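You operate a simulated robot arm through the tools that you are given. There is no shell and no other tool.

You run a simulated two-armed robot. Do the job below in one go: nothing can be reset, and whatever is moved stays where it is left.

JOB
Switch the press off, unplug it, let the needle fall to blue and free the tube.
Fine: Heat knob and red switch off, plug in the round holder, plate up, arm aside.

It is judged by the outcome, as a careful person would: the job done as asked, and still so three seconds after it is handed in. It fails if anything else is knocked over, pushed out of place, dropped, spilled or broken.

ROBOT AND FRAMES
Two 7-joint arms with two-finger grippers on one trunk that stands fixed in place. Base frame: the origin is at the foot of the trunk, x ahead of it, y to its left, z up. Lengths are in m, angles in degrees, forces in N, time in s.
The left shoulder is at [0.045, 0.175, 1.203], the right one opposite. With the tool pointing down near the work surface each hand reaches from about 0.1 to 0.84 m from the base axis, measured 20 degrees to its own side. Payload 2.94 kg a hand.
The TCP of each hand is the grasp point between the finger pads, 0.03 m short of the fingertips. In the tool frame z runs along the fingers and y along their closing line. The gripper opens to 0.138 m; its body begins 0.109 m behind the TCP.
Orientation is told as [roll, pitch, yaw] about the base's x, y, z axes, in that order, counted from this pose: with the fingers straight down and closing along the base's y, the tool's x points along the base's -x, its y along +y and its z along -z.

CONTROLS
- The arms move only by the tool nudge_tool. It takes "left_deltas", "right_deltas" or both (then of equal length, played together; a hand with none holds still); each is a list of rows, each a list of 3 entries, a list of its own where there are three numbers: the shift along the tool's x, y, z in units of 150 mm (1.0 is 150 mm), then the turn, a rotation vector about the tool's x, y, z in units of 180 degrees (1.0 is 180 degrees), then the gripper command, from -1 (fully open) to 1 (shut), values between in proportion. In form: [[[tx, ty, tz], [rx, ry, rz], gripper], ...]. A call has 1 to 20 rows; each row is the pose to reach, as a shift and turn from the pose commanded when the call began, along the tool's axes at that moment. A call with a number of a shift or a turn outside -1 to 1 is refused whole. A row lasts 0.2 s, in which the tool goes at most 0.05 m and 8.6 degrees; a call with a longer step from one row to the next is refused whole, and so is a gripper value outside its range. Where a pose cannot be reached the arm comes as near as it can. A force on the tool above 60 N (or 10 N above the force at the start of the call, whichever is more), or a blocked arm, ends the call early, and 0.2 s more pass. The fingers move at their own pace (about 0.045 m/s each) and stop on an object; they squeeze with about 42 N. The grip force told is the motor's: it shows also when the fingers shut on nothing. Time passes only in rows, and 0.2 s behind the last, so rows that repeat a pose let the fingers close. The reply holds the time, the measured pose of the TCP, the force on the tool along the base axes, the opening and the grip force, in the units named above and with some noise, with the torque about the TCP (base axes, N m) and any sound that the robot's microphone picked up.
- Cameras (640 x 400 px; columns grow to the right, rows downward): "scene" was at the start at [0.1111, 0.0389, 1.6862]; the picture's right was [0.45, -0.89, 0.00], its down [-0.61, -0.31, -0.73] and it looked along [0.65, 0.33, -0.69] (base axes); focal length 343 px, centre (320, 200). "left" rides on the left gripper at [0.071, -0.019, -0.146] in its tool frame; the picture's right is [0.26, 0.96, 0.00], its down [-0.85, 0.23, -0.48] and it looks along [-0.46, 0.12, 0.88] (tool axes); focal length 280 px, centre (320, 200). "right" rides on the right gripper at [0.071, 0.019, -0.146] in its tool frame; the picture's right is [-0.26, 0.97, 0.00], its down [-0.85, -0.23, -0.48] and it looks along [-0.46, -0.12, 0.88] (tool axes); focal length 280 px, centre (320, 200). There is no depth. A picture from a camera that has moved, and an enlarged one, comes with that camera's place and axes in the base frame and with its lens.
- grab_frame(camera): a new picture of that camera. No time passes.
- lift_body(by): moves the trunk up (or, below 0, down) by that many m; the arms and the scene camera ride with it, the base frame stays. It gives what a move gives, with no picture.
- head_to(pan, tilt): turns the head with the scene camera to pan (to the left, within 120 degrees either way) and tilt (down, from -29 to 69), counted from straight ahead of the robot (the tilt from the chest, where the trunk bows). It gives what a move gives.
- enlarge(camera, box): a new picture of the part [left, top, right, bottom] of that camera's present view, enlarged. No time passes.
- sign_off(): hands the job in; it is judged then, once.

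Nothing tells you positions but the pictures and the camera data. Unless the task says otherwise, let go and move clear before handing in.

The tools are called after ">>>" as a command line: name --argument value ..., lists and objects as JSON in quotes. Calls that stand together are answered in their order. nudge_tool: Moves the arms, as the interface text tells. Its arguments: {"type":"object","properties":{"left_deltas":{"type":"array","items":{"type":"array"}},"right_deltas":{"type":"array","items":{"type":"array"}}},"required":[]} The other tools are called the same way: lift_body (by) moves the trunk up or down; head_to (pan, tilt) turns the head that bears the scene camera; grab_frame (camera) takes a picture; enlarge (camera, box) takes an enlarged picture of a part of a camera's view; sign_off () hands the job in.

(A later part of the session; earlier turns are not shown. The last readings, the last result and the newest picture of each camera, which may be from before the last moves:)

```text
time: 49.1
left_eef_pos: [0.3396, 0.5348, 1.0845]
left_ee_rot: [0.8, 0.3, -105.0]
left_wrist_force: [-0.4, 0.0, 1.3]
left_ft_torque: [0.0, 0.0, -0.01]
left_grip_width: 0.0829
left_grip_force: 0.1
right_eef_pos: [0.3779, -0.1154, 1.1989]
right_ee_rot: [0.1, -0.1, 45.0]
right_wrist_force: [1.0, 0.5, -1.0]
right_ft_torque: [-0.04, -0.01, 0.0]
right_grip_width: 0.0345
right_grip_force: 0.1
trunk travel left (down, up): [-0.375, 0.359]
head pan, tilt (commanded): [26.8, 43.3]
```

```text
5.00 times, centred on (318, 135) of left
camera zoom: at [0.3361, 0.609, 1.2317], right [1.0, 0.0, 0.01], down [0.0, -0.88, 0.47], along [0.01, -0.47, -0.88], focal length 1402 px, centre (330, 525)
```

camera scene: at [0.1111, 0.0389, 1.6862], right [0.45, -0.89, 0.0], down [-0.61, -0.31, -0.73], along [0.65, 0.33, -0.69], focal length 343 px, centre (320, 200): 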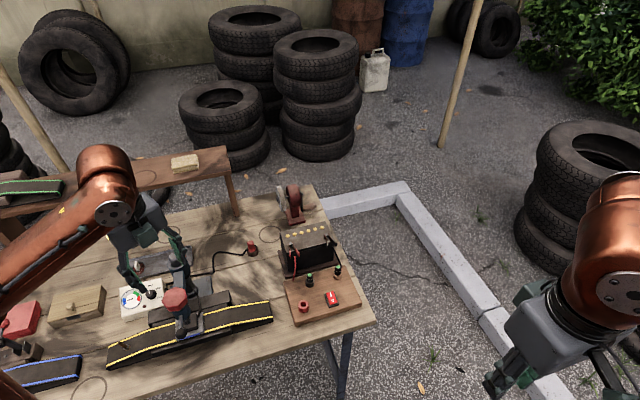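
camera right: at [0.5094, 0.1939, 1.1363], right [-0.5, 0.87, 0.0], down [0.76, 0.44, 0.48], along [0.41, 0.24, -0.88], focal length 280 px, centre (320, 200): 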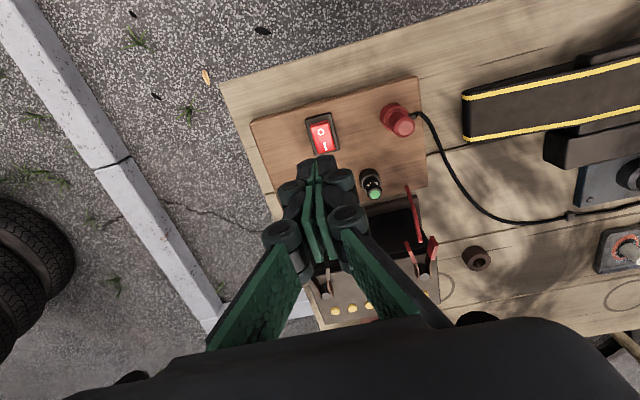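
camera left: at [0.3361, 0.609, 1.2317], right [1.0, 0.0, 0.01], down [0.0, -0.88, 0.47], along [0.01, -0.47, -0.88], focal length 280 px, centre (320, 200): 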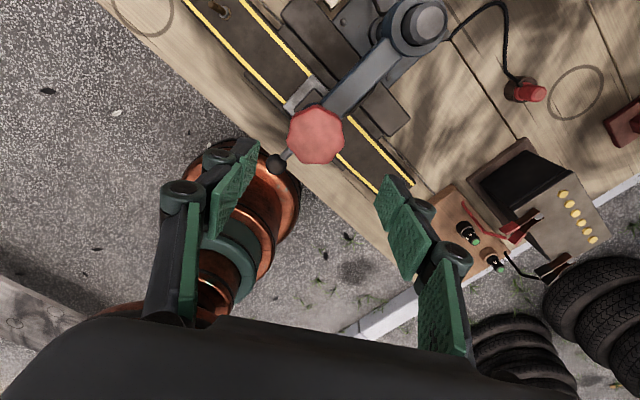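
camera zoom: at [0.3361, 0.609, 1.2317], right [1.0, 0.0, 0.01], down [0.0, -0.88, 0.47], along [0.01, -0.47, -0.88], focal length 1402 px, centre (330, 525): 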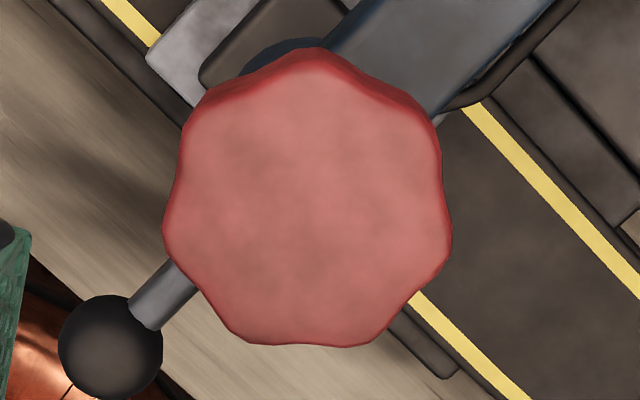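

>>> nudge_tool --left_deltas '[[[0, -0.029, 0.15], [0, 0, 0], -0.2], [[0, -0.029, 0.35], [0, 0, 0], -0.2], [[0, -0.029, 0.55], [0, 0, 0], -0.2], [[0, -0.029, 0.69], [0, 0, 0], -0.2], [[0, -0.029, 0.69], [0, 0, 0], -0.2]]'

>>> grab_frame --camera "left"

>>> enlarge --camera "scene" --box '[110, 230, 230, 340]'

```text
time: 50.3
left_eef_pos: [0.3363, 0.5368, 0.9834]
left_ee_rot: [0.8, 0.4, -104.9]
left_wrist_force: [-0.3, 0.1, 0.2]
left_ft_torque: [-0.03, -0.03, 0.0]
left_grip_width: 0.0827
left_grip_force: 0.1
right_eef_pos: [0.3782, -0.1147, 1.1984]
right_ee_rot: [0.1, -0.1, 45.0]
right_wrist_force: [0.2, -0.1, 0.8]
right_ft_torque: [0.01, -0.01, 0.04]
right_grip_width: 0.0344
right_grip_force: 0.0
trunk travel left (down, up): [-0.375, 0.359]
head pan, tilt (commanded): [26.8, 43.3]
```

```text
taken
camera left: at [0.3333, 0.6104, 1.129], right [1.0, 0.01, 0.01], down [0.0, -0.88, 0.47], along [0.01, -0.47, -0.88], focal length 280 px, centre (320, 200)
```

left: 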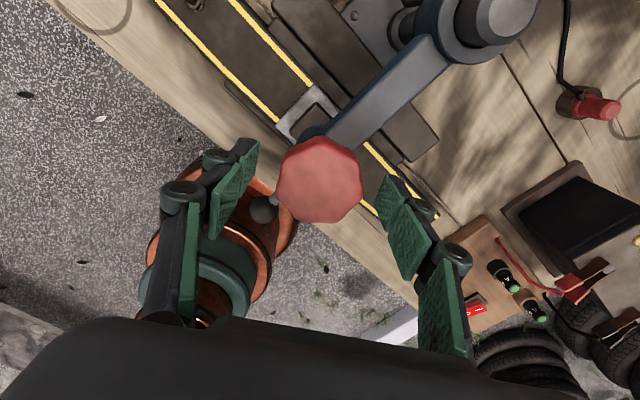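

```text
3.64 times, centred on (170, 285) of scene
camera zoom: at [0.1109, 0.0385, 1.6863], right [0.45, -0.89, 0.0], down [-0.61, -0.31, -0.73], along [0.65, 0.33, -0.69], focal length 1246 px, centre (866, -109)
```

zoom: 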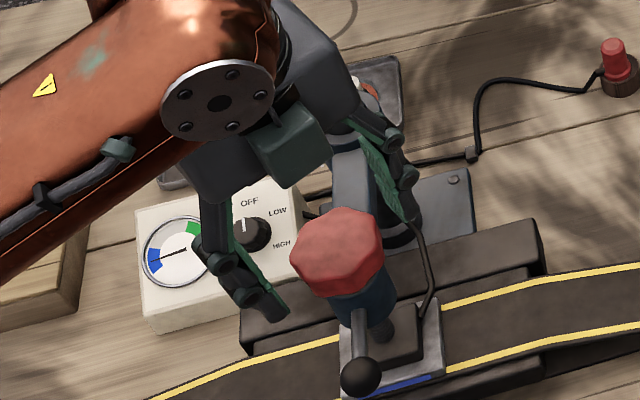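

The fingers straddle the knob evenly. Closing on it.

>>> nudge_tool --left_deltas '[[[0, 0, 0], [0, 0, 0], 0.1], [[0, 0, 0], [0, 0, 0], 0.4], [[0, 0, 0], [0, 0, 0], 0.4], [[0, 0, 0], [0, 0, 0], 0.4]]'

>>> enlarge --camera "left" --box '[220, 100, 420, 260]'

```text
time: 51.3
left_eef_pos: [0.3358, 0.5354, 0.9825]
left_ee_rot: [0.7, 0.4, -105.0]
left_wrist_force: [0.2, -0.3, -0.1]
left_ft_torque: [-0.02, -0.11, 0.04]
left_grip_width: 0.0532
left_grip_force: 44.8
right_eef_pos: [0.3782, -0.115, 1.1988]
right_ee_rot: [0.2, 0.1, 45.1]
right_wrist_force: [0.7, -0.1, 0.6]
right_ft_torque: [0.02, 0.0, -0.01]
right_grip_width: 0.0343
right_grip_force: 0.1
trunk travel left (down, up): [-0.375, 0.359]
head pan, tilt (commanded): [26.8, 43.3]
```

```text
2.50 times, centred on (320, 180) of left
camera zoom: at [0.3335, 0.6105, 1.1293], right [1.0, 0.01, 0.01], down [0.0, -0.88, 0.47], along [0.01, -0.47, -0.88], focal length 701 px, centre (320, 250)
```

zoom: 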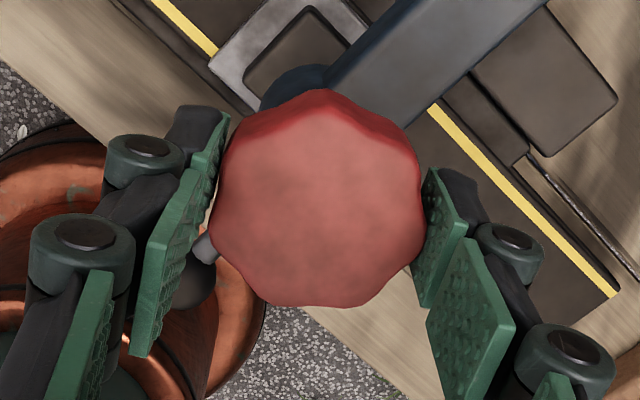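

>>> nudge_tool --left_deltas '[[[0, 0, 0], [0, 0, -0.035], 0.4], [[0, 0, 0], [0, 0, -0.07], 0.4], [[0, 0, 0], [0, 0, -0.105], 0.4], [[0, 0, 0], [0, 0, -0.14], 0.4]]'

>>> enlarge --camera "left" --box '[220, 100, 420, 260]'

>>> enlarge --camera "scene" --box '[150, 270, 230, 340]'

```text
time: 52.3
left_eef_pos: [0.3356, 0.5341, 0.9835]
left_ee_rot: [0.8, -0.1, -79.5]
left_wrist_force: [-1.6, 3.6, 3.5]
left_ft_torque: [1.32, 0.48, -0.02]
left_grip_width: 0.0529
left_grip_force: 45.1
right_eef_pos: [0.3772, -0.1155, 1.1993]
right_ee_rot: [0.1, -0.1, 44.9]
right_wrist_force: [0.3, 0.8, 0.0]
right_ft_torque: [0.01, -0.06, 0.02]
right_grip_width: 0.0345
right_grip_force: 0.0
trunk travel left (down, up): [-0.375, 0.359]
head pan, tilt (commanded): [26.8, 43.3]
```

```text
2.50 times, centred on (320, 180) of left
camera zoom: at [0.3012, 0.6029, 1.1289], right [0.9, 0.43, 0.01], down [0.37, -0.79, 0.48], along [0.22, -0.43, -0.88], focal length 701 px, centre (320, 250)
```

zoom: 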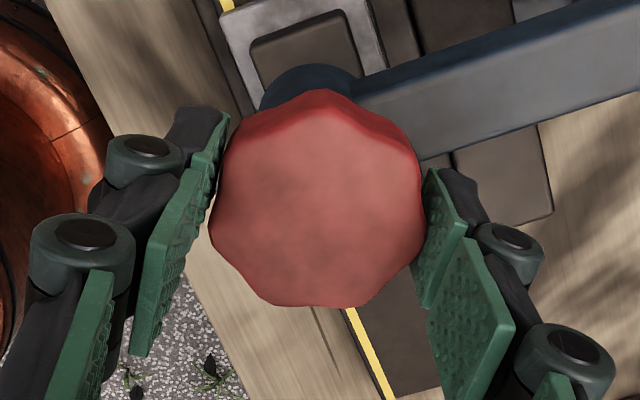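

```text
5.71 times, centred on (190, 305) of scene
camera zoom: at [0.1104, 0.0386, 1.6863], right [0.45, -0.89, 0.0], down [-0.61, -0.31, -0.73], along [0.65, 0.33, -0.69], focal length 1958 px, centre (1063, -400)
```

zoom: 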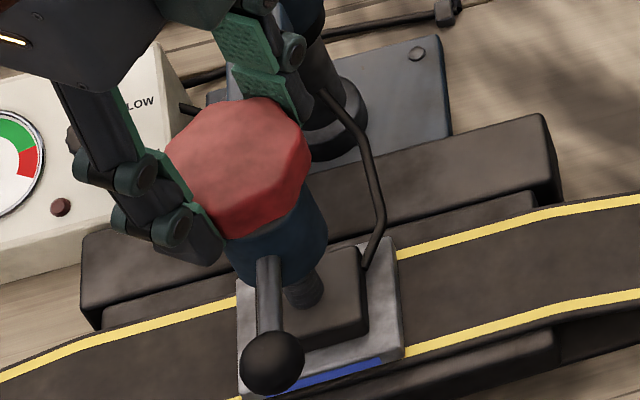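

The knob turns freely with the hand. Continuing counter-clockwise.

>>> nudge_tool --left_deltas '[[[0, 0, 0], [0, 0, -0.045], 0.4], [[0, 0, 0], [0, 0, -0.09], 0.4], [[0, 0, 0], [0, 0, -0.135], 0.4], [[0, 0, 0], [0, 0, -0.18], 0.4], [[0, 0, 0], [0, 0, -0.225], 0.4], [[0, 0, 0], [0, 0, -0.27], 0.4], [[0, 0, 0], [0, 0, -0.315], 0.4], [[0, 0, 0], [0, 0, -0.36], 0.4]]'

>>> enlarge --camera "left" --box '[220, 100, 420, 260]'

>>> enlarge --camera "scene" --box '[150, 270, 230, 340]'

```text
time: 54.1
left_eef_pos: [0.3349, 0.5344, 0.9832]
left_ee_rot: [0.4, -0.7, -14.8]
left_wrist_force: [-10.0, -4.6, 8.3]
left_ft_torque: [0.33, 0.88, -0.04]
left_grip_width: 0.0527
left_grip_force: 45.1
right_eef_pos: [0.3766, -0.1158, 1.1988]
right_ee_rot: [0.0, -0.1, 45.0]
right_wrist_force: [-0.4, 0.1, -0.8]
right_ft_torque: [0.0, 0.04, 0.0]
right_grip_width: 0.0348
right_grip_force: 0.1
trunk travel left (down, up): [-0.375, 0.359]
head pan, tilt (commanded): [26.8, 43.3]
```

```text
2.50 times, centred on (320, 180) of left
camera zoom: at [0.2587, 0.5345, 1.1279], right [-0.01, 1.0, 0.0], down [0.87, 0.01, 0.49], along [0.49, 0.0, -0.87], focal length 701 px, centre (320, 250)
```

zoom: 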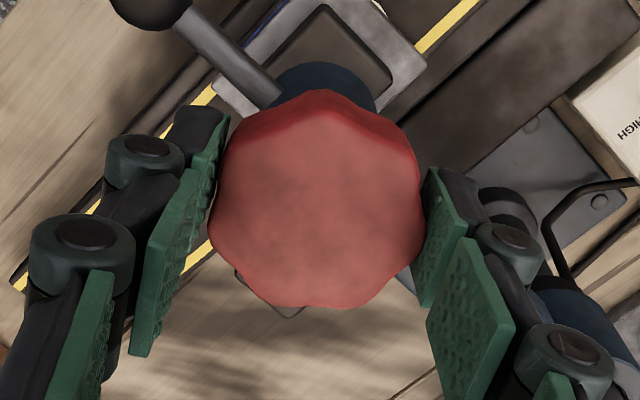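

```text
5.71 times, centred on (190, 305) of scene
camera zoom: at [0.1092, 0.037, 1.6864], right [0.45, -0.89, 0.0], down [-0.61, -0.31, -0.73], along [0.65, 0.33, -0.68], focal length 1958 px, centre (1063, -400)
```

zoom: 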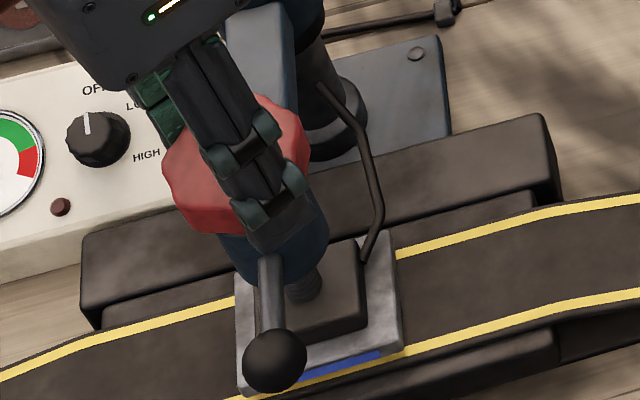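

The plate is lifting (about 5 mm so far), so counter-clockwise is right. Continuing in this grip a bit further.

>>> nudge_tool --left_deltas '[[[0, 0, 0], [0, 0, -0.045], 0.4], [[0, 0, 0], [0, 0, -0.09], 0.4], [[0, 0, 0], [0, 0, -0.135], 0.4], [[0, 0, 0], [0, 0, -0.18], 0.4], [[0, 0, 0], [0, 0, -0.225], 0.4]]'

>>> enlarge --camera "scene" --box '[150, 270, 230, 340]'

>>> enlarge --camera "left" --box '[220, 100, 420, 260]'

```text
time: 55.3
left_eef_pos: [0.3334, 0.5333, 0.9825]
left_ee_rot: [-0.4, -0.5, 25.8]
left_wrist_force: [-16.3, -19.1, -5.5]
left_ft_torque: [0.16, -0.38, -0.08]
left_grip_width: 0.0532
left_grip_force: 44.9
right_eef_pos: [0.3763, -0.1169, 1.1983]
right_ee_rot: [0.1, -0.1, 45.0]
right_wrist_force: [0.5, 0.2, 0.5]
right_ft_torque: [0.0, -0.03, -0.01]
right_grip_width: 0.0343
right_grip_force: 0.0
trunk travel left (down, up): [-0.375, 0.359]
head pan, tilt (commanded): [26.8, 43.3]
```

```text
5.71 times, centred on (190, 305) of scene
camera zoom: at [0.1089, 0.0361, 1.6863], right [0.45, -0.89, 0.0], down [-0.61, -0.31, -0.73], along [0.65, 0.33, -0.68], focal length 1958 px, centre (1063, -400)
```

zoom: 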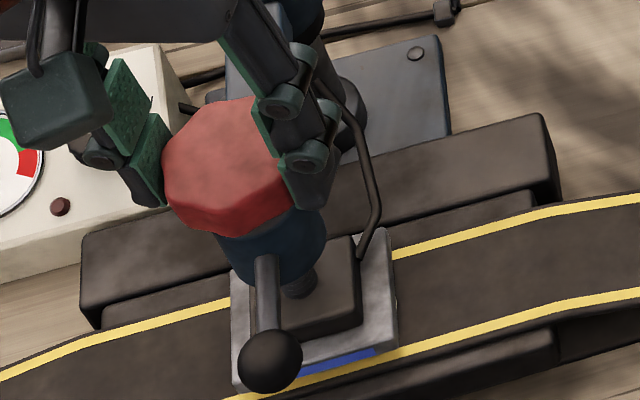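

```text
2.50 times, centred on (320, 180) of left
camera zoom: at [0.2763, 0.4865, 1.128], right [-0.65, 0.76, -0.01], down [0.66, 0.58, 0.48], along [0.37, 0.31, -0.88], focal length 701 px, centre (320, 250)
```

zoom: 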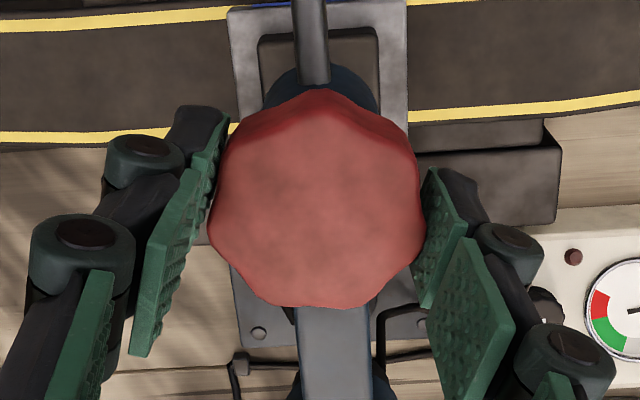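

The plate has risen roughly 7–8 mm after 130°. I'll relieve the side load, open, swing the wrist back and take a fresh grip to continue.

>>> nudge_tool --left_deltas '[[[0.012, -0.004, 0], [0, 0, 0], 0.4], [[0.012, -0.004, 0], [0, 0, 0], 0.1], [[0.012, -0.004, 0], [0, 0, 0], -0.25], [[0.012, -0.004, 0], [0, 0, 0], -0.25], [[0.012, -0.004, 0], [0, 0, 0.043], -0.25], [[0.012, -0.004, 0], [0, 0, 0.086], -0.25], [[0.012, -0.004, 0], [0, 0, 0.129], -0.25], [[0.012, -0.004, 0], [0, 0, 0.172], -0.25], [[0.012, -0.004, 0], [0, 0, 0.215], -0.25], [[0.012, -0.004, 0], [0, 0, 0.258], -0.25], [[0.012, -0.004, 0], [0, 0, 0.301], -0.25], [[0.012, -0.004, 0], [0, 0, 0.344], -0.25], [[0.012, -0.004, 0], [0, 0, 0.387], -0.25], [[0.012, -0.004, 0], [0, 0, 0.43], -0.25], [[0.012, -0.004, 0], [0, 0, 0.473], -0.25], [[0.012, -0.004, 0], [0, 0, 0.516], -0.25], [[0.012, -0.004, 0], [0, 0, 0.559], -0.25], [[0.012, -0.004, 0], [0, 0, 0.602], -0.25], [[0.012, -0.004, 0], [0, 0, 0.645], -0.25], [[0.012, -0.004, 0], [0, 0, 0.688], -0.25]]'

>>> enlarge --camera "left" --box '[220, 100, 420, 260]'

>>> enlarge --camera "scene" --box '[150, 270, 230, 340]'

```text
time: 59.5
left_eef_pos: [0.3339, 0.535, 0.9831]
left_ee_rot: [0.7, 0.2, -98.4]
left_wrist_force: [-0.4, -0.7, 0.3]
left_ft_torque: [0.02, 0.0, -0.01]
left_grip_width: 0.0866
left_grip_force: 0.1
right_eef_pos: [0.3769, -0.1155, 1.1992]
right_ee_rot: [0.1, 0.0, 44.9]
right_wrist_force: [-0.2, -0.4, -0.3]
right_ft_torque: [-0.01, -0.02, -0.01]
right_grip_width: 0.0343
right_grip_force: 0.1
trunk travel left (down, up): [-0.375, 0.359]
head pan, tilt (commanded): [26.8, 43.3]
```

```text
2.50 times, centred on (320, 180) of left
camera zoom: at [0.3235, 0.6081, 1.1281], right [0.99, 0.12, 0.01], down [0.1, -0.87, 0.48], along [0.07, -0.47, -0.88], focal length 701 px, centre (320, 250)
```

zoom: 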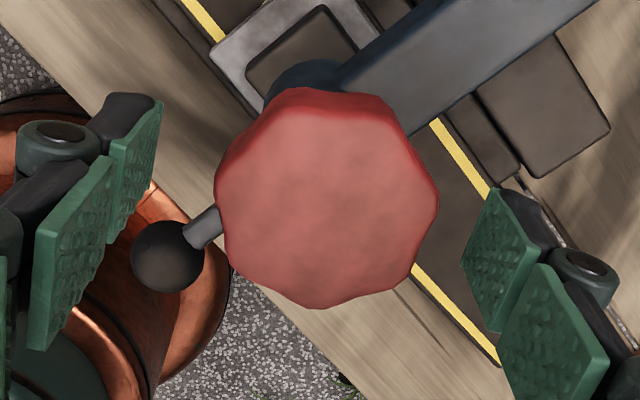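

```text
5.71 times, centred on (190, 305) of scene
camera zoom: at [0.1109, 0.0385, 1.6862], right [0.45, -0.89, 0.0], down [-0.61, -0.31, -0.73], along [0.65, 0.33, -0.69], focal length 1958 px, centre (1063, -400)
```

zoom: 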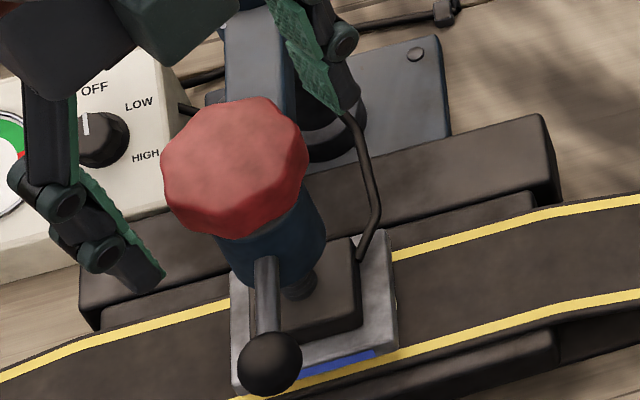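

>>> nudge_tool --left_deltas '[[[0, 0.012, 0], [0, 0, 0], -0.25], [[0, 0.012, 0], [0, 0, 0], 0.2], [[0, 0.012, 0], [0, 0, 0], 0.4], [[0, 0.012, 0], [0, 0, 0], 0.4], [[0, 0.012, 0], [0, 0, 0], 0.4], [[0, 0.012, 0], [0, 0, -0.045], 0.4], [[0, 0.012, 0], [0, 0, -0.09], 0.4], [[0, 0.012, 0], [0, 0, -0.135], 0.4], [[0, 0.012, 0], [0, 0, -0.18], 0.4], [[0, 0.012, 0], [0, 0, -0.225], 0.4], [[0, 0.012, 0], [0, 0, -0.27], 0.4], [[0, 0.012, 0], [0, 0, -0.315], 0.4], [[0, 0.012, 0], [0, 0, -0.36], 0.4], [[0, 0.012, 0], [0, 0, -0.405], 0.4], [[0, 0.012, 0], [0, 0, -0.45], 0.4]]'

>>> enlarge --camera "scene" --box '[150, 270, 230, 340]'

```text
time: 62.7
left_eef_pos: [0.3368, 0.5348, 0.982]
left_ee_rot: [0.3, -0.7, -17.1]
left_wrist_force: [-3.4, -2.6, -2.5]
left_ft_torque: [0.62, 0.77, -0.03]
left_grip_width: 0.0536
left_grip_force: 44.5
right_eef_pos: [0.3773, -0.116, 1.1984]
right_ee_rot: [0.2, 0.0, 45.0]
right_wrist_force: [0.3, 0.9, -0.5]
right_ft_torque: [0.01, -0.01, -0.02]
right_grip_width: 0.0346
right_grip_force: 0.1
trunk travel left (down, up): [-0.375, 0.359]
head pan, tilt (commanded): [26.8, 43.3]
```

```text
5.71 times, centred on (190, 305) of scene
camera zoom: at [0.1106, 0.0384, 1.6863], right [0.45, -0.89, 0.0], down [-0.61, -0.31, -0.73], along [0.65, 0.33, -0.69], focal length 1958 px, centre (1063, -400)
```

zoom: 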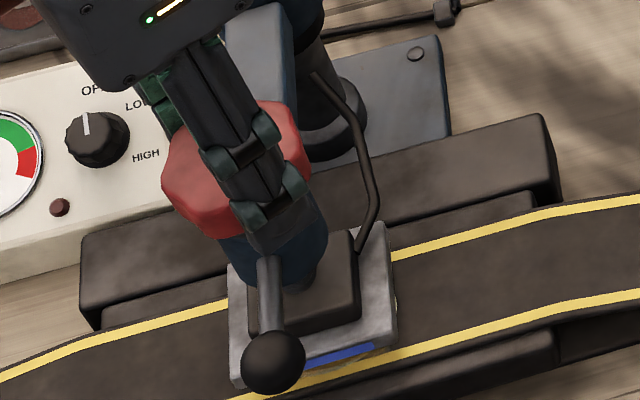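

>>> nudge_tool --left_deltas '[[[0, 0, 0], [0, 0, -0.045], 0.4], [[0, 0, 0], [0, 0, -0.09], 0.4], [[0, 0, 0], [0, 0, -0.135], 0.4], [[0, 0, 0], [0, 0, -0.18], 0.4], [[0, 0, 0], [0, 0, -0.225], 0.4], [[0, 0, 0], [0, 0, -0.27], 0.4]]'

>>> enlarge --camera "scene" --box '[150, 270, 230, 340]'

>>> enlarge --camera "left" --box '[220, 60, 420, 260]'

```text
time: 64.1
left_eef_pos: [0.3369, 0.5344, 0.9833]
left_ee_rot: [-0.3, -0.8, 31.7]
left_wrist_force: [2.1, -2.4, -1.6]
left_ft_torque: [0.12, -0.04, -0.46]
left_grip_width: 0.0533
left_grip_force: 45.0
right_eef_pos: [0.3766, -0.1151, 1.1995]
right_ee_rot: [0.0, 0.0, 44.9]
right_wrist_force: [0.3, 0.3, 0.1]
right_ft_torque: [0.0, 0.0, 0.01]
right_grip_width: 0.0345
right_grip_force: 0.1
trunk travel left (down, up): [-0.375, 0.359]
head pan, tilt (commanded): [26.8, 43.3]
```

```text
5.71 times, centred on (190, 305) of scene
camera zoom: at [0.1113, 0.0381, 1.6862], right [0.45, -0.89, 0.0], down [-0.61, -0.31, -0.73], along [0.65, 0.33, -0.69], focal length 1958 px, centre (1063, -400)
```

zoom: 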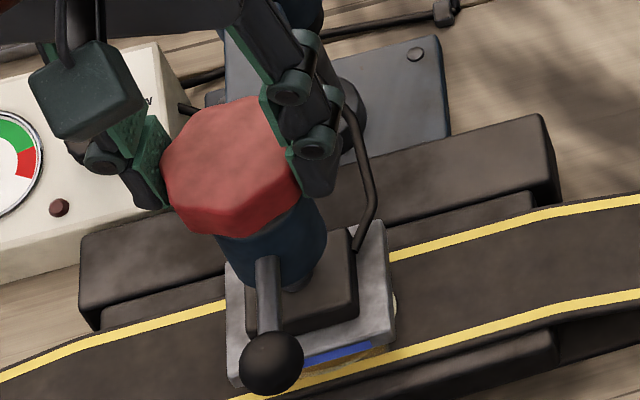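

```text
2.00 times, centred on (320, 160) of left
camera zoom: at [0.284, 0.4815, 1.1281], right [-0.73, 0.68, -0.01], down [0.6, 0.64, 0.49], along [0.34, 0.35, -0.87], focal length 561 px, centre (320, 280)
```

zoom: 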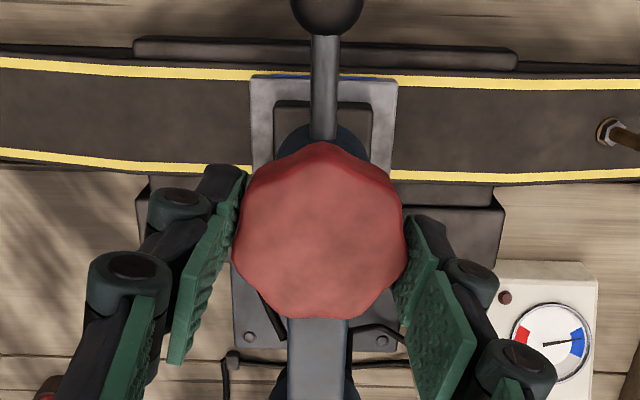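

>>> nudge_tool --left_deltas '[[[0, 0, 0], [0, 0, -0.03], 0.4], [[0, 0, 0], [0, 0, -0.06], 0.4]]'

>>> enlarge --camera "scene" --box '[150, 270, 230, 340]'

>>> enlarge --camera "left" --box '[220, 60, 420, 260]'

```text
time: 64.7
left_eef_pos: [0.3362, 0.5333, 0.9825]
left_ee_rot: [-0.5, -0.7, 42.3]
left_wrist_force: [3.4, -8.2, 0.2]
left_ft_torque: [-0.31, -0.01, -1.21]
left_grip_width: 0.0542
left_grip_force: 44.9
right_eef_pos: [0.3779, -0.1153, 1.198]
right_ee_rot: [0.1, 0.0, 44.9]
right_wrist_force: [-0.5, 0.1, 0.1]
right_ft_torque: [-0.03, 0.01, 0.03]
right_grip_width: 0.0346
right_grip_force: 0.2
trunk travel left (down, up): [-0.375, 0.359]
head pan, tilt (commanded): [26.8, 43.3]
```

```text
5.71 times, centred on (190, 305) of scene
camera zoom: at [0.1112, 0.0375, 1.6863], right [0.45, -0.89, 0.0], down [-0.61, -0.31, -0.73], along [0.65, 0.33, -0.69], focal length 1958 px, centre (1063, -400)
```

zoom: 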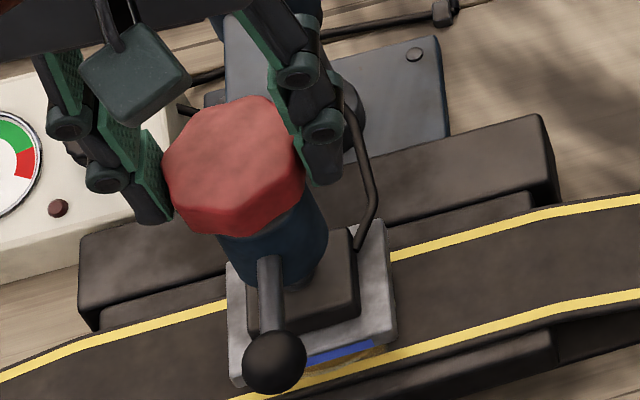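

```text
2.00 times, centred on (320, 160) of left
camera zoom: at [0.2949, 0.4722, 1.1282], right [-0.84, 0.54, -0.01], down [0.47, 0.74, 0.48], along [0.27, 0.4, -0.88], focal length 561 px, centre (320, 280)
```

zoom: 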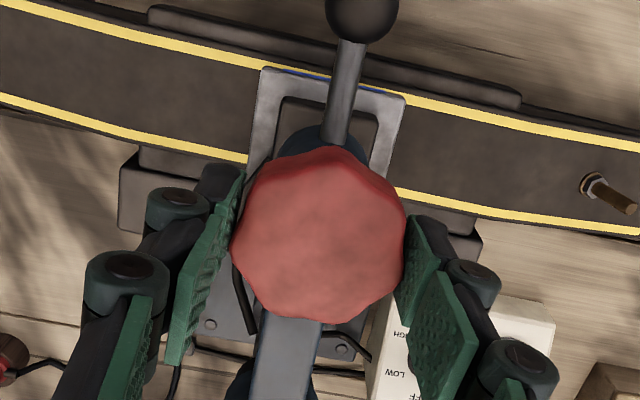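

The screw has come up against its stop (torque rose to 1.2 N·m), so the plate is fully up. I'll let go, wind the wrist back, and re-grip so I can swing the arm to the right with the hand turning along with it.

>>> nudge_tool --left_deltas '[[[0, 0, 0], [0, 0, 0.03], 0.4], [[0, 0, 0], [0, 0, 0.03], 0.1], [[0, 0, 0], [0, 0, 0.03], -0.25], [[0, 0, 0], [0, 0, 0.03], -0.25], [[0, 0, 0], [0, 0, 0.077], -0.25], [[0, 0, 0], [0, 0, 0.124], -0.25], [[0, 0, 0], [0, 0, 0.171], -0.25], [[0, 0, 0], [0, 0, 0.218], -0.25], [[0, 0, 0], [0, 0, 0.265], -0.25], [[0, 0, 0], [0, 0, 0.312], -0.25], [[0, 0, 0], [0, 0, 0.359], -0.25], [[0, 0, 0], [0, 0, 0.406], -0.25], [[0, 0, 0], [0, 0, 0.453], -0.25], [[0, 0, 0], [0, 0, 0.5], -0.25], [[0, 0, 0], [0, 0, 0.547], -0.25], [[0, 0, 0], [0, 0, 0.594], -0.25], [[0, 0, 0], [0, 0, 0.641], -0.25], [[0, 0, 0], [0, 0, 0.688], -0.25], [[0, 0, 0], [0, 0, 0.735], -0.25], [[0, 0, 0], [0, 0, 0.782], -0.25]]'

>>> enlarge --camera "left" --box '[220, 100, 420, 260]'

>>> enlarge --camera "scene" --box '[130, 250, 230, 340]'

>>> grab_frame --camera "scene"

```text
time: 68.9
left_eef_pos: [0.3371, 0.5337, 0.9841]
left_ee_rot: [0.7, 0.3, -98.8]
left_wrist_force: [-0.3, 0.2, 0.1]
left_ft_torque: [0.0, 0.02, 0.03]
left_grip_width: 0.0863
left_grip_force: 0.0
right_eef_pos: [0.3781, -0.1155, 1.1993]
right_ee_rot: [0.1, 0.0, 45.0]
right_wrist_force: [0.5, 0.3, -0.6]
right_ft_torque: [-0.01, 0.02, -0.01]
right_grip_width: 0.0346
right_grip_force: 0.0
trunk travel left (down, up): [-0.375, 0.359]
head pan, tilt (commanded): [26.8, 43.3]
```

```text
2.50 times, centred on (320, 180) of left
camera zoom: at [0.3256, 0.6077, 1.1286], right [0.99, 0.11, 0.01], down [0.09, -0.87, 0.48], along [0.06, -0.47, -0.88], focal length 701 px, centre (320, 250)
```

zoom: 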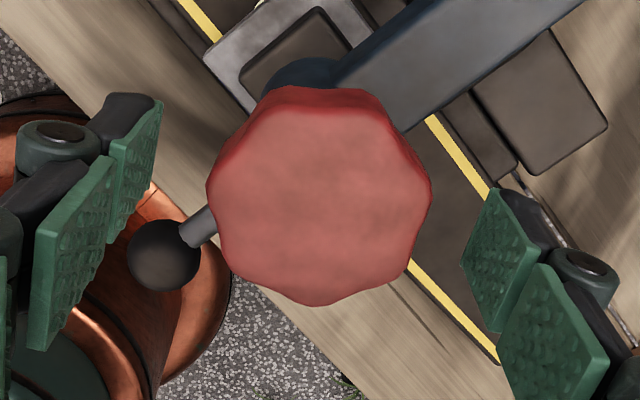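

```text
4.44 times, centred on (180, 295) of scene
camera zoom: at [0.1109, 0.0384, 1.6862], right [0.45, -0.89, 0.0], down [-0.61, -0.31, -0.73], along [0.65, 0.33, -0.69], focal length 1523 px, centre (942, -222)
```

zoom: 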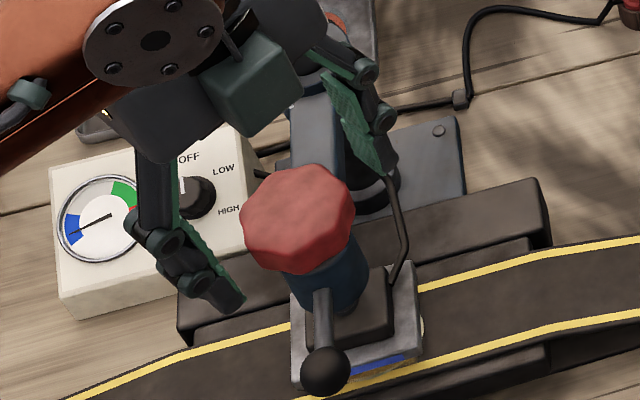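

```text
taken
camera scene: at [0.1109, 0.0384, 1.6862], right [0.45, -0.89, 0.0], down [-0.61, -0.31, -0.73], along [0.65, 0.33, -0.69], focal length 343 px, centre (320, 200)
```

scene: 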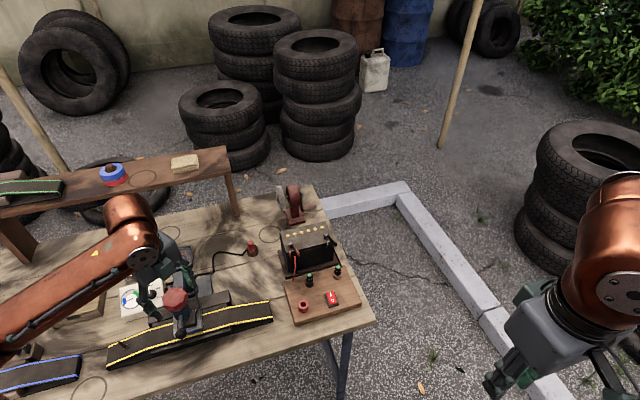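

Needle well into blue and the plate is up. Gripping the knob again and starting the swing to the right along the arc about the column.

>>> nudge_tool --left_deltas '[[[0, 0, 0], [0, 0, 0], 0.1], [[0, 0, 0], [0, 0, 0], 0.4], [[0, 0, 0], [0, 0, 0], 0.4], [[0, 0, 0], [0, 0, 0], 0.4], [[-0.0502, 0.0768, 0], [0, 0, -0.0333], 0.4], [[-0.0921, 0.1584, 0], [0, 0, -0.0667], 0.4], [[-0.1254, 0.244, 0], [0, 0, -0.1], 0.4]]'

>>> enlarge --camera "scene" --box '[130, 250, 230, 340]'

>>> grab_frame --camera "left"

```text
time: 70.5
left_eef_pos: [0.3702, 0.5091, 0.9821]
left_ee_rot: [0.7, 0.1, -80.5]
left_wrist_force: [-0.3, -2.5, -7.2]
left_ft_torque: [0.63, 0.62, -0.05]
left_grip_width: 0.0528
left_grip_force: 44.6
right_eef_pos: [0.3784, -0.1154, 1.1983]
right_ee_rot: [0.2, -0.1, 45.1]
right_wrist_force: [0.2, 0.8, 0.2]
right_ft_torque: [0.01, 0.0, 0.01]
right_grip_width: 0.0346
right_grip_force: 0.1
trunk travel left (down, up): [-0.375, 0.359]
head pan, tilt (commanded): [26.8, 43.3]
```

```text
4.44 times, centred on (180, 295) of scene
camera zoom: at [0.1118, 0.0382, 1.6861], right [0.45, -0.89, 0.0], down [-0.61, -0.31, -0.73], along [0.65, 0.33, -0.69], focal length 1523 px, centre (942, -222)
```

zoom: 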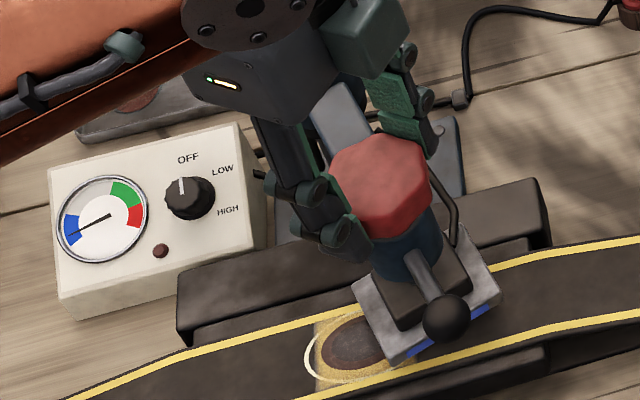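

```text
taken
camera left: at [0.3372, 0.5772, 1.1284], right [0.91, 0.42, 0.01], down [0.36, -0.8, 0.48], along [0.21, -0.43, -0.88], focal length 280 px, centre (320, 200)
```

left: 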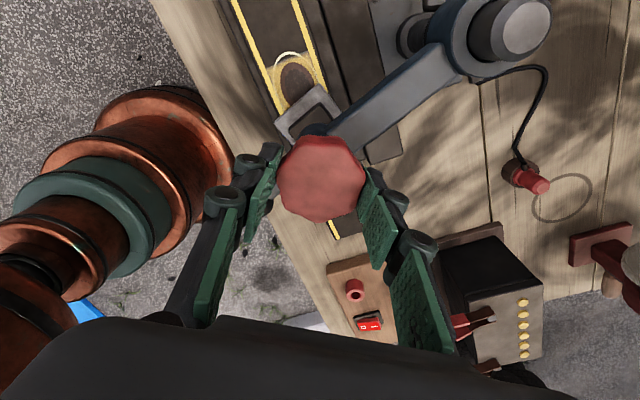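

The arm swings easily and the tube stays put with its patch uncovered. Continuing the swing.

>>> nudge_tool --left_deltas '[[[-0.0502, 0.0768, 0], [0, 0, -0.0333], 0.4], [[-0.0921, 0.1584, 0], [0, 0, -0.0667], 0.4], [[-0.1254, 0.244, 0], [0, 0, -0.1], 0.4], [[-0.1494, 0.3325, 0], [0, 0, -0.1333], 0.4], [[-0.1641, 0.4231, 0], [0, 0, -0.1667], 0.4], [[-0.1693, 0.5148, 0], [0, 0, -0.2], 0.4], [[-0.1647, 0.6064, 0], [0, 0, -0.2333], 0.4], [[-0.1507, 0.6971, 0], [0, 0, -0.2667], 0.4]]'

>>> enlarge --camera "scene" --box '[110, 220, 270, 350]'

>>> grab_frame --camera "left"

```text
time: 72.3
left_eef_pos: [0.477, 0.5048, 0.9833]
left_ee_rot: [0.4, -0.5, -32.5]
left_wrist_force: [-0.3, 3.2, -14.6]
left_ft_torque: [0.83, 0.81, -0.03]
left_grip_width: 0.0533
left_grip_force: 44.9
right_eef_pos: [0.3789, -0.1143, 1.1985]
right_ee_rot: [0.0, 0.1, 45.0]
right_wrist_force: [-0.6, 0.5, -0.5]
right_ft_torque: [0.0, 0.02, -0.04]
right_grip_width: 0.0346
right_grip_force: 0.0
trunk travel left (down, up): [-0.375, 0.359]
head pan, tilt (commanded): [26.8, 43.3]
```

```text
3.08 times, centred on (190, 285) of scene
camera zoom: at [0.1127, 0.0406, 1.686], right [0.45, -0.89, 0.0], down [-0.61, -0.31, -0.73], along [0.65, 0.33, -0.69], focal length 1054 px, centre (720, -62)
```

zoom: 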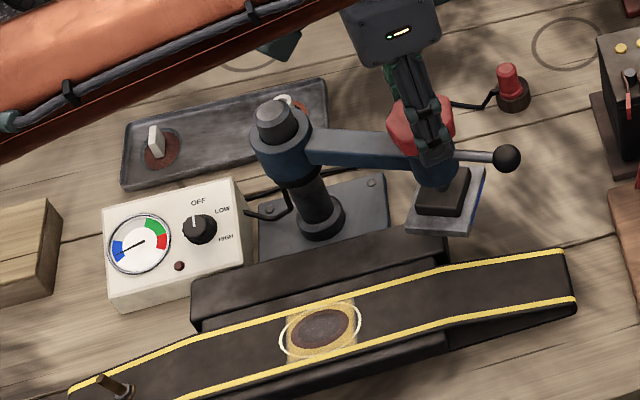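

```text
taken
camera left: at [0.4053, 0.5289, 1.1281], right [0.3, 0.95, 0.0], down [0.83, -0.26, 0.49], along [0.46, -0.14, -0.87], focal length 280 px, centre (320, 200)
```

left: 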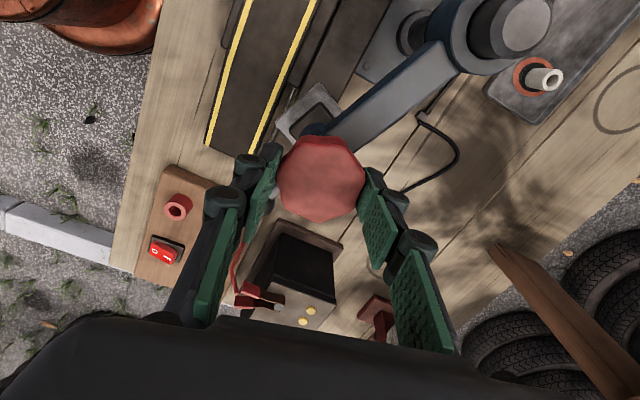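

The plate is well off to the right at about 66°. I'll bring it round to roughly 90° so it is fully clear of the tube.

>>> nudge_tool --left_deltas '[[[-0.0502, 0.0768, 0], [0, 0, -0.0333], 0.4], [[-0.0921, 0.1584, 0], [0, 0, -0.0667], 0.4], [[-0.1254, 0.244, 0], [0, 0, -0.1], 0.4], [[-0.1494, 0.3325, 0], [0, 0, -0.1333], 0.4], [[-0.1494, 0.3325, 0], [0, 0, -0.1333], 0.4]]'

>>> enlarge --camera "scene" --box '[110, 220, 270, 350]'

>>> grab_frame --camera "left"

```text
time: 73.5
left_eef_pos: [0.5288, 0.5263, 0.9887]
left_ee_rot: [-0.2, -1.5, -8.7]
left_wrist_force: [16.3, -41.5, -3.2]
left_ft_torque: [-0.79, -1.0, 1.22]
left_grip_width: 0.066
left_grip_force: 18.7
right_eef_pos: [0.3796, -0.1212, 1.1978]
right_ee_rot: [0.3, -0.1, 45.0]
right_wrist_force: [-0.5, -0.6, -0.5]
right_ft_torque: [0.01, 0.0, -0.04]
right_grip_width: 0.0345
right_grip_force: 0.0
trunk travel left (down, up): [-0.375, 0.359]
head pan, tilt (commanded): [26.8, 43.3]
```

```text
3.08 times, centred on (190, 285) of scene
camera zoom: at [0.114, 0.0308, 1.6863], right [0.45, -0.89, 0.0], down [-0.61, -0.3, -0.73], along [0.65, 0.33, -0.69], focal length 1054 px, centre (720, -62)
```

zoom: 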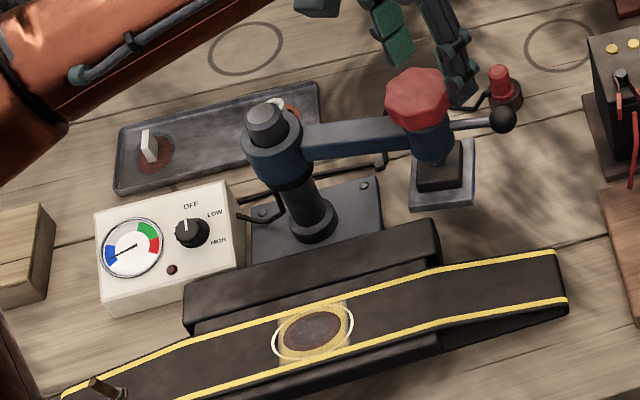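

```text
taken
camera left: at [0.4514, 0.5196, 1.133], right [-0.11, 0.99, -0.01], down [0.86, 0.1, 0.5], along [0.5, 0.05, -0.87], focal length 280 px, centre (320, 200)
```

left: 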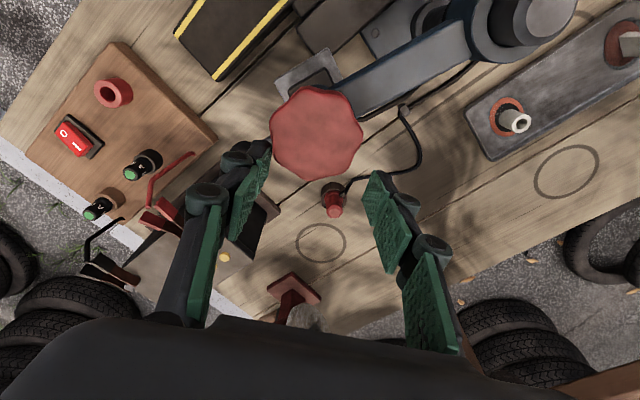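

The arm met its end stop at about 75–80° and the fingers slid off the knob; there is still a side load on the hand. Let me look closely before moving.

>>> enlarge --camera "scene" --box '[190, 200, 270, 280]'

>>> enlarge --camera "left" --box '[200, 60, 440, 260]'

>>> grab_frame --camera "scene"

```text
5.00 times, centred on (230, 240) of scene
camera zoom: at [0.114, 0.0308, 1.6863], right [0.45, -0.89, 0.0], down [-0.61, -0.3, -0.73], along [0.65, 0.33, -0.69], focal length 1713 px, centre (770, 0)
```

zoom: 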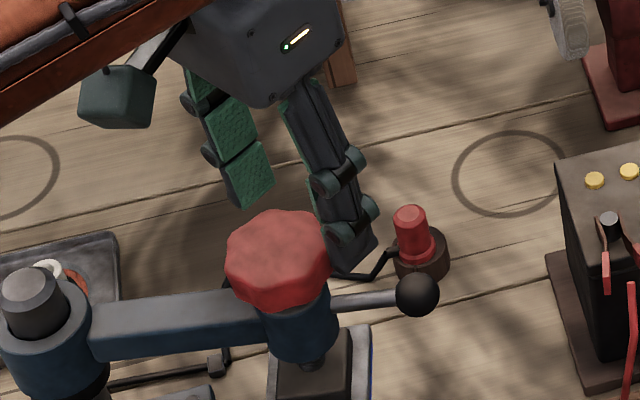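

```text
2.00 times, centred on (320, 160) of left
camera zoom: at [0.4514, 0.5196, 1.133], right [-0.11, 0.99, -0.01], down [0.86, 0.1, 0.5], along [0.5, 0.05, -0.87], focal length 561 px, centre (320, 280)
```

zoom: 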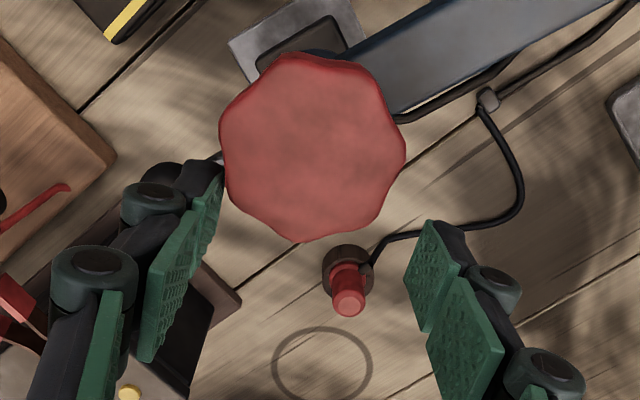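

```text
taken
camera scene: at [0.114, 0.0308, 1.6863], right [0.45, -0.89, 0.0], down [-0.61, -0.3, -0.73], along [0.65, 0.33, -0.69], focal length 343 px, centre (320, 200)
```

scene: 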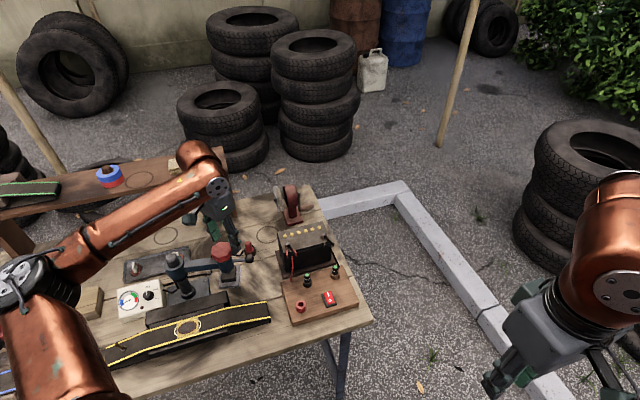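

The near finger is just leaning on the knob's side. I'll open, back off away from the knob, and then lift straight up.

>>> nudge_tool --left_deltas '[[[-0.075, 0, 0], [0, 0, 0], -0.2], [[-0.15, 0, 0], [0, 0, 0], -0.4], [[-0.17, 0, 0], [0, 0, 0], -0.4], [[-0.17, 0, -0.2], [0, 0, 0], -0.4], [[-0.17, 0, -0.5], [0, 0, 0], -0.4], [[-0.17, 0, -0.8], [0, 0, 0], -0.4], [[-0.17, 0, -1.0], [0, 0, 0], -0.4]]'

>>> grab_frame --camera "scene"

>>> grab_frame --camera "left"

>>> enlarge --camera "scene" --box '[100, 220, 280, 350]'

```text
time: 75.1
left_eef_pos: [0.5433, 0.5302, 1.1349]
left_ee_rot: [0.3, -0.6, -8.6]
left_wrist_force: [-0.4, 0.0, -0.3]
left_ft_torque: [0.03, -0.02, 0.03]
left_grip_width: 0.0967
left_grip_force: 0.2
right_eef_pos: [0.3765, -0.1172, 1.1989]
right_ee_rot: [0.0, 0.0, 45.0]
right_wrist_force: [0.0, -0.4, -0.2]
right_ft_torque: [-0.01, -0.01, 0.03]
right_grip_width: 0.0345
right_grip_force: 0.0
trunk travel left (down, up): [-0.375, 0.359]
head pan, tilt (commanded): [26.8, 43.3]
```

```text
taken
camera scene: at [0.1101, 0.0375, 1.6863], right [0.45, -0.89, 0.0], down [-0.61, -0.31, -0.73], along [0.65, 0.33, -0.69], focal length 343 px, centre (320, 200)
```

scene: 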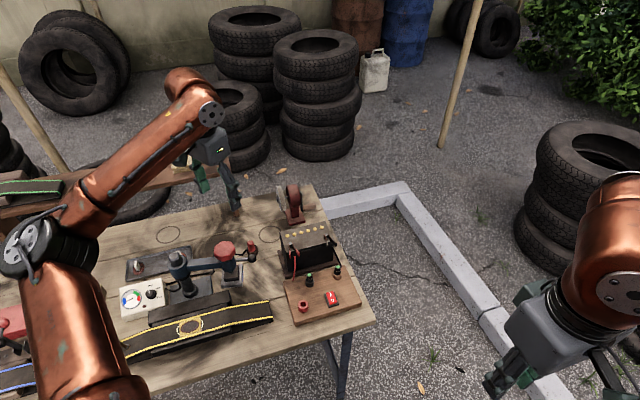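

```text
taken
camera left: at [0.4687, 0.523, 1.2806], right [-0.12, 0.99, 0.0], down [0.87, 0.1, 0.49], along [0.48, 0.06, -0.87], focal length 280 px, centre (320, 200)
```

left: 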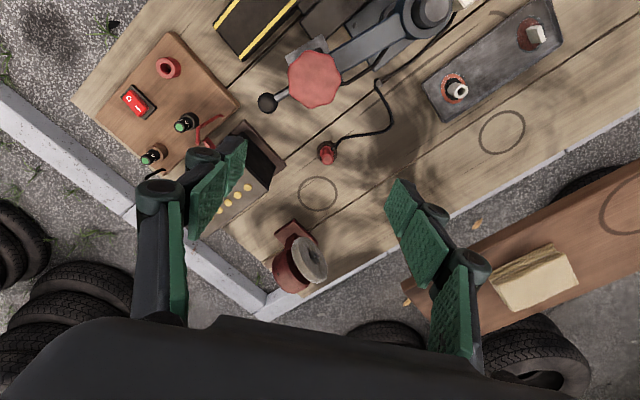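

```text
3.08 times, centred on (190, 285) of scene
camera zoom: at [0.1101, 0.0375, 1.6863], right [0.45, -0.89, 0.0], down [-0.61, -0.31, -0.73], along [0.65, 0.33, -0.69], focal length 1054 px, centre (720, -62)
```

zoom: 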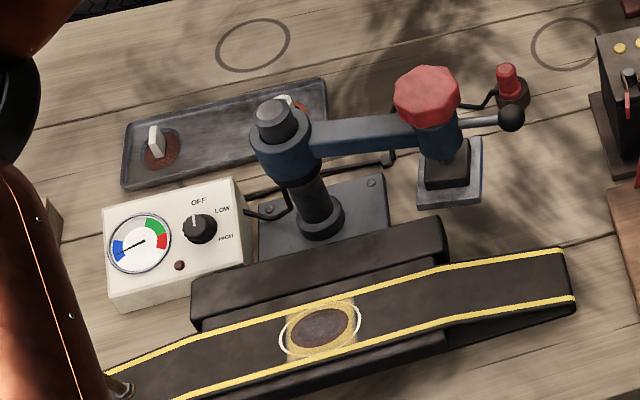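

The hand is clear; the arm rests aside with the tube uncovered. Checking every part in close-up.

>>> enlarge --camera "scene" --box '[190, 225, 270, 295]'

>>> enlarge --camera "left" --box '[210, 0, 430, 140]'

>>> enlarge --camera "left" --box '[290, 80, 400, 180]'

>>> enlarge --camera "scene" --box '[110, 270, 190, 330]'

>>> enlarge --camera "scene" --box '[270, 220, 370, 330]'

```text
5.71 times, centred on (230, 260) of scene
camera zoom: at [0.1101, 0.0375, 1.6863], right [0.45, -0.89, 0.0], down [-0.61, -0.31, -0.73], along [0.65, 0.33, -0.69], focal length 1958 px, centre (834, -143)
```

zoom: 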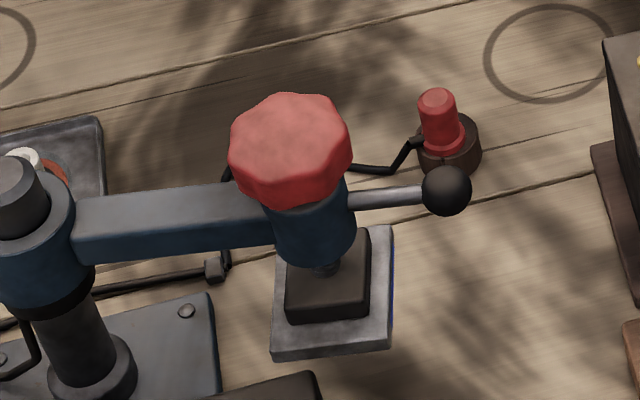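

```text
2.86 times, centred on (320, 70) of left
camera zoom: at [0.4687, 0.523, 1.2806], right [-0.12, 0.99, 0.0], down [0.87, 0.1, 0.49], along [0.48, 0.06, -0.87], focal length 801 px, centre (320, 571)
```

zoom: 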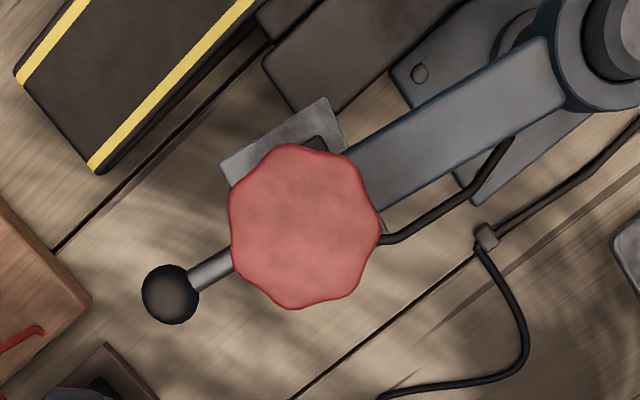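

```text
4.00 times, centred on (345, 130) of left
camera zoom: at [0.4687, 0.523, 1.2806], right [-0.12, 0.99, 0.0], down [0.87, 0.1, 0.49], along [0.48, 0.06, -0.87], focal length 1122 px, centre (220, 480)
```

zoom: 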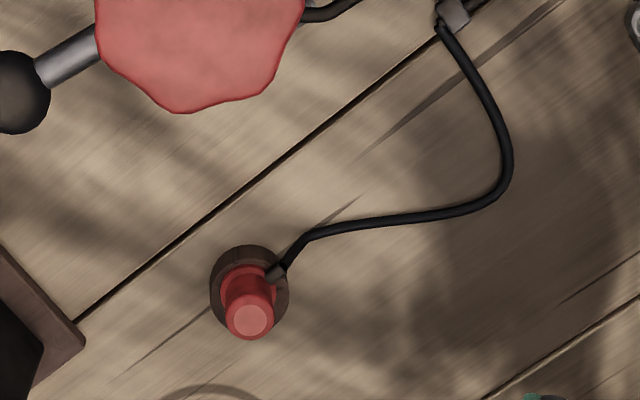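

```text
6.67 times, centred on (150, 300) of scene
camera zoom: at [0.1101, 0.0375, 1.6863], right [0.45, -0.89, 0.0], down [-0.61, -0.31, -0.73], along [0.65, 0.33, -0.69], focal length 2284 px, centre (1453, -467)
```

zoom: 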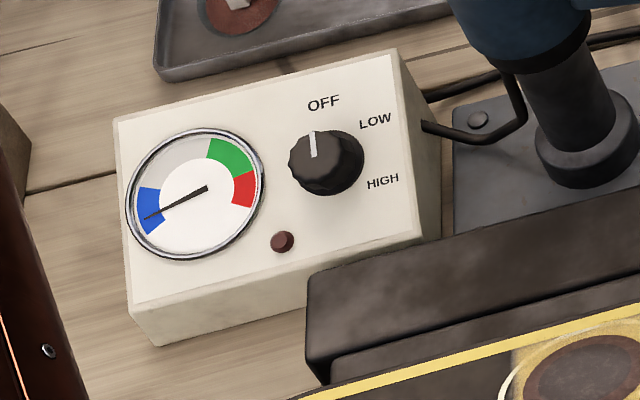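

```text
3.64 times, centred on (320, 275) of scene
camera zoom: at [0.1101, 0.0375, 1.6863], right [0.45, -0.89, 0.0], down [-0.61, -0.31, -0.73], along [0.65, 0.33, -0.69], focal length 1246 px, centre (320, -73)
```

zoom: 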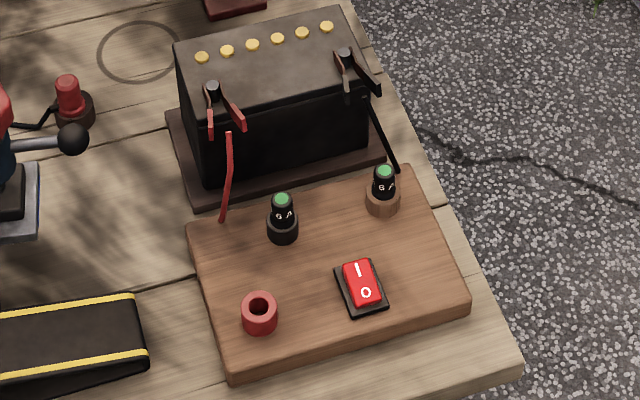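

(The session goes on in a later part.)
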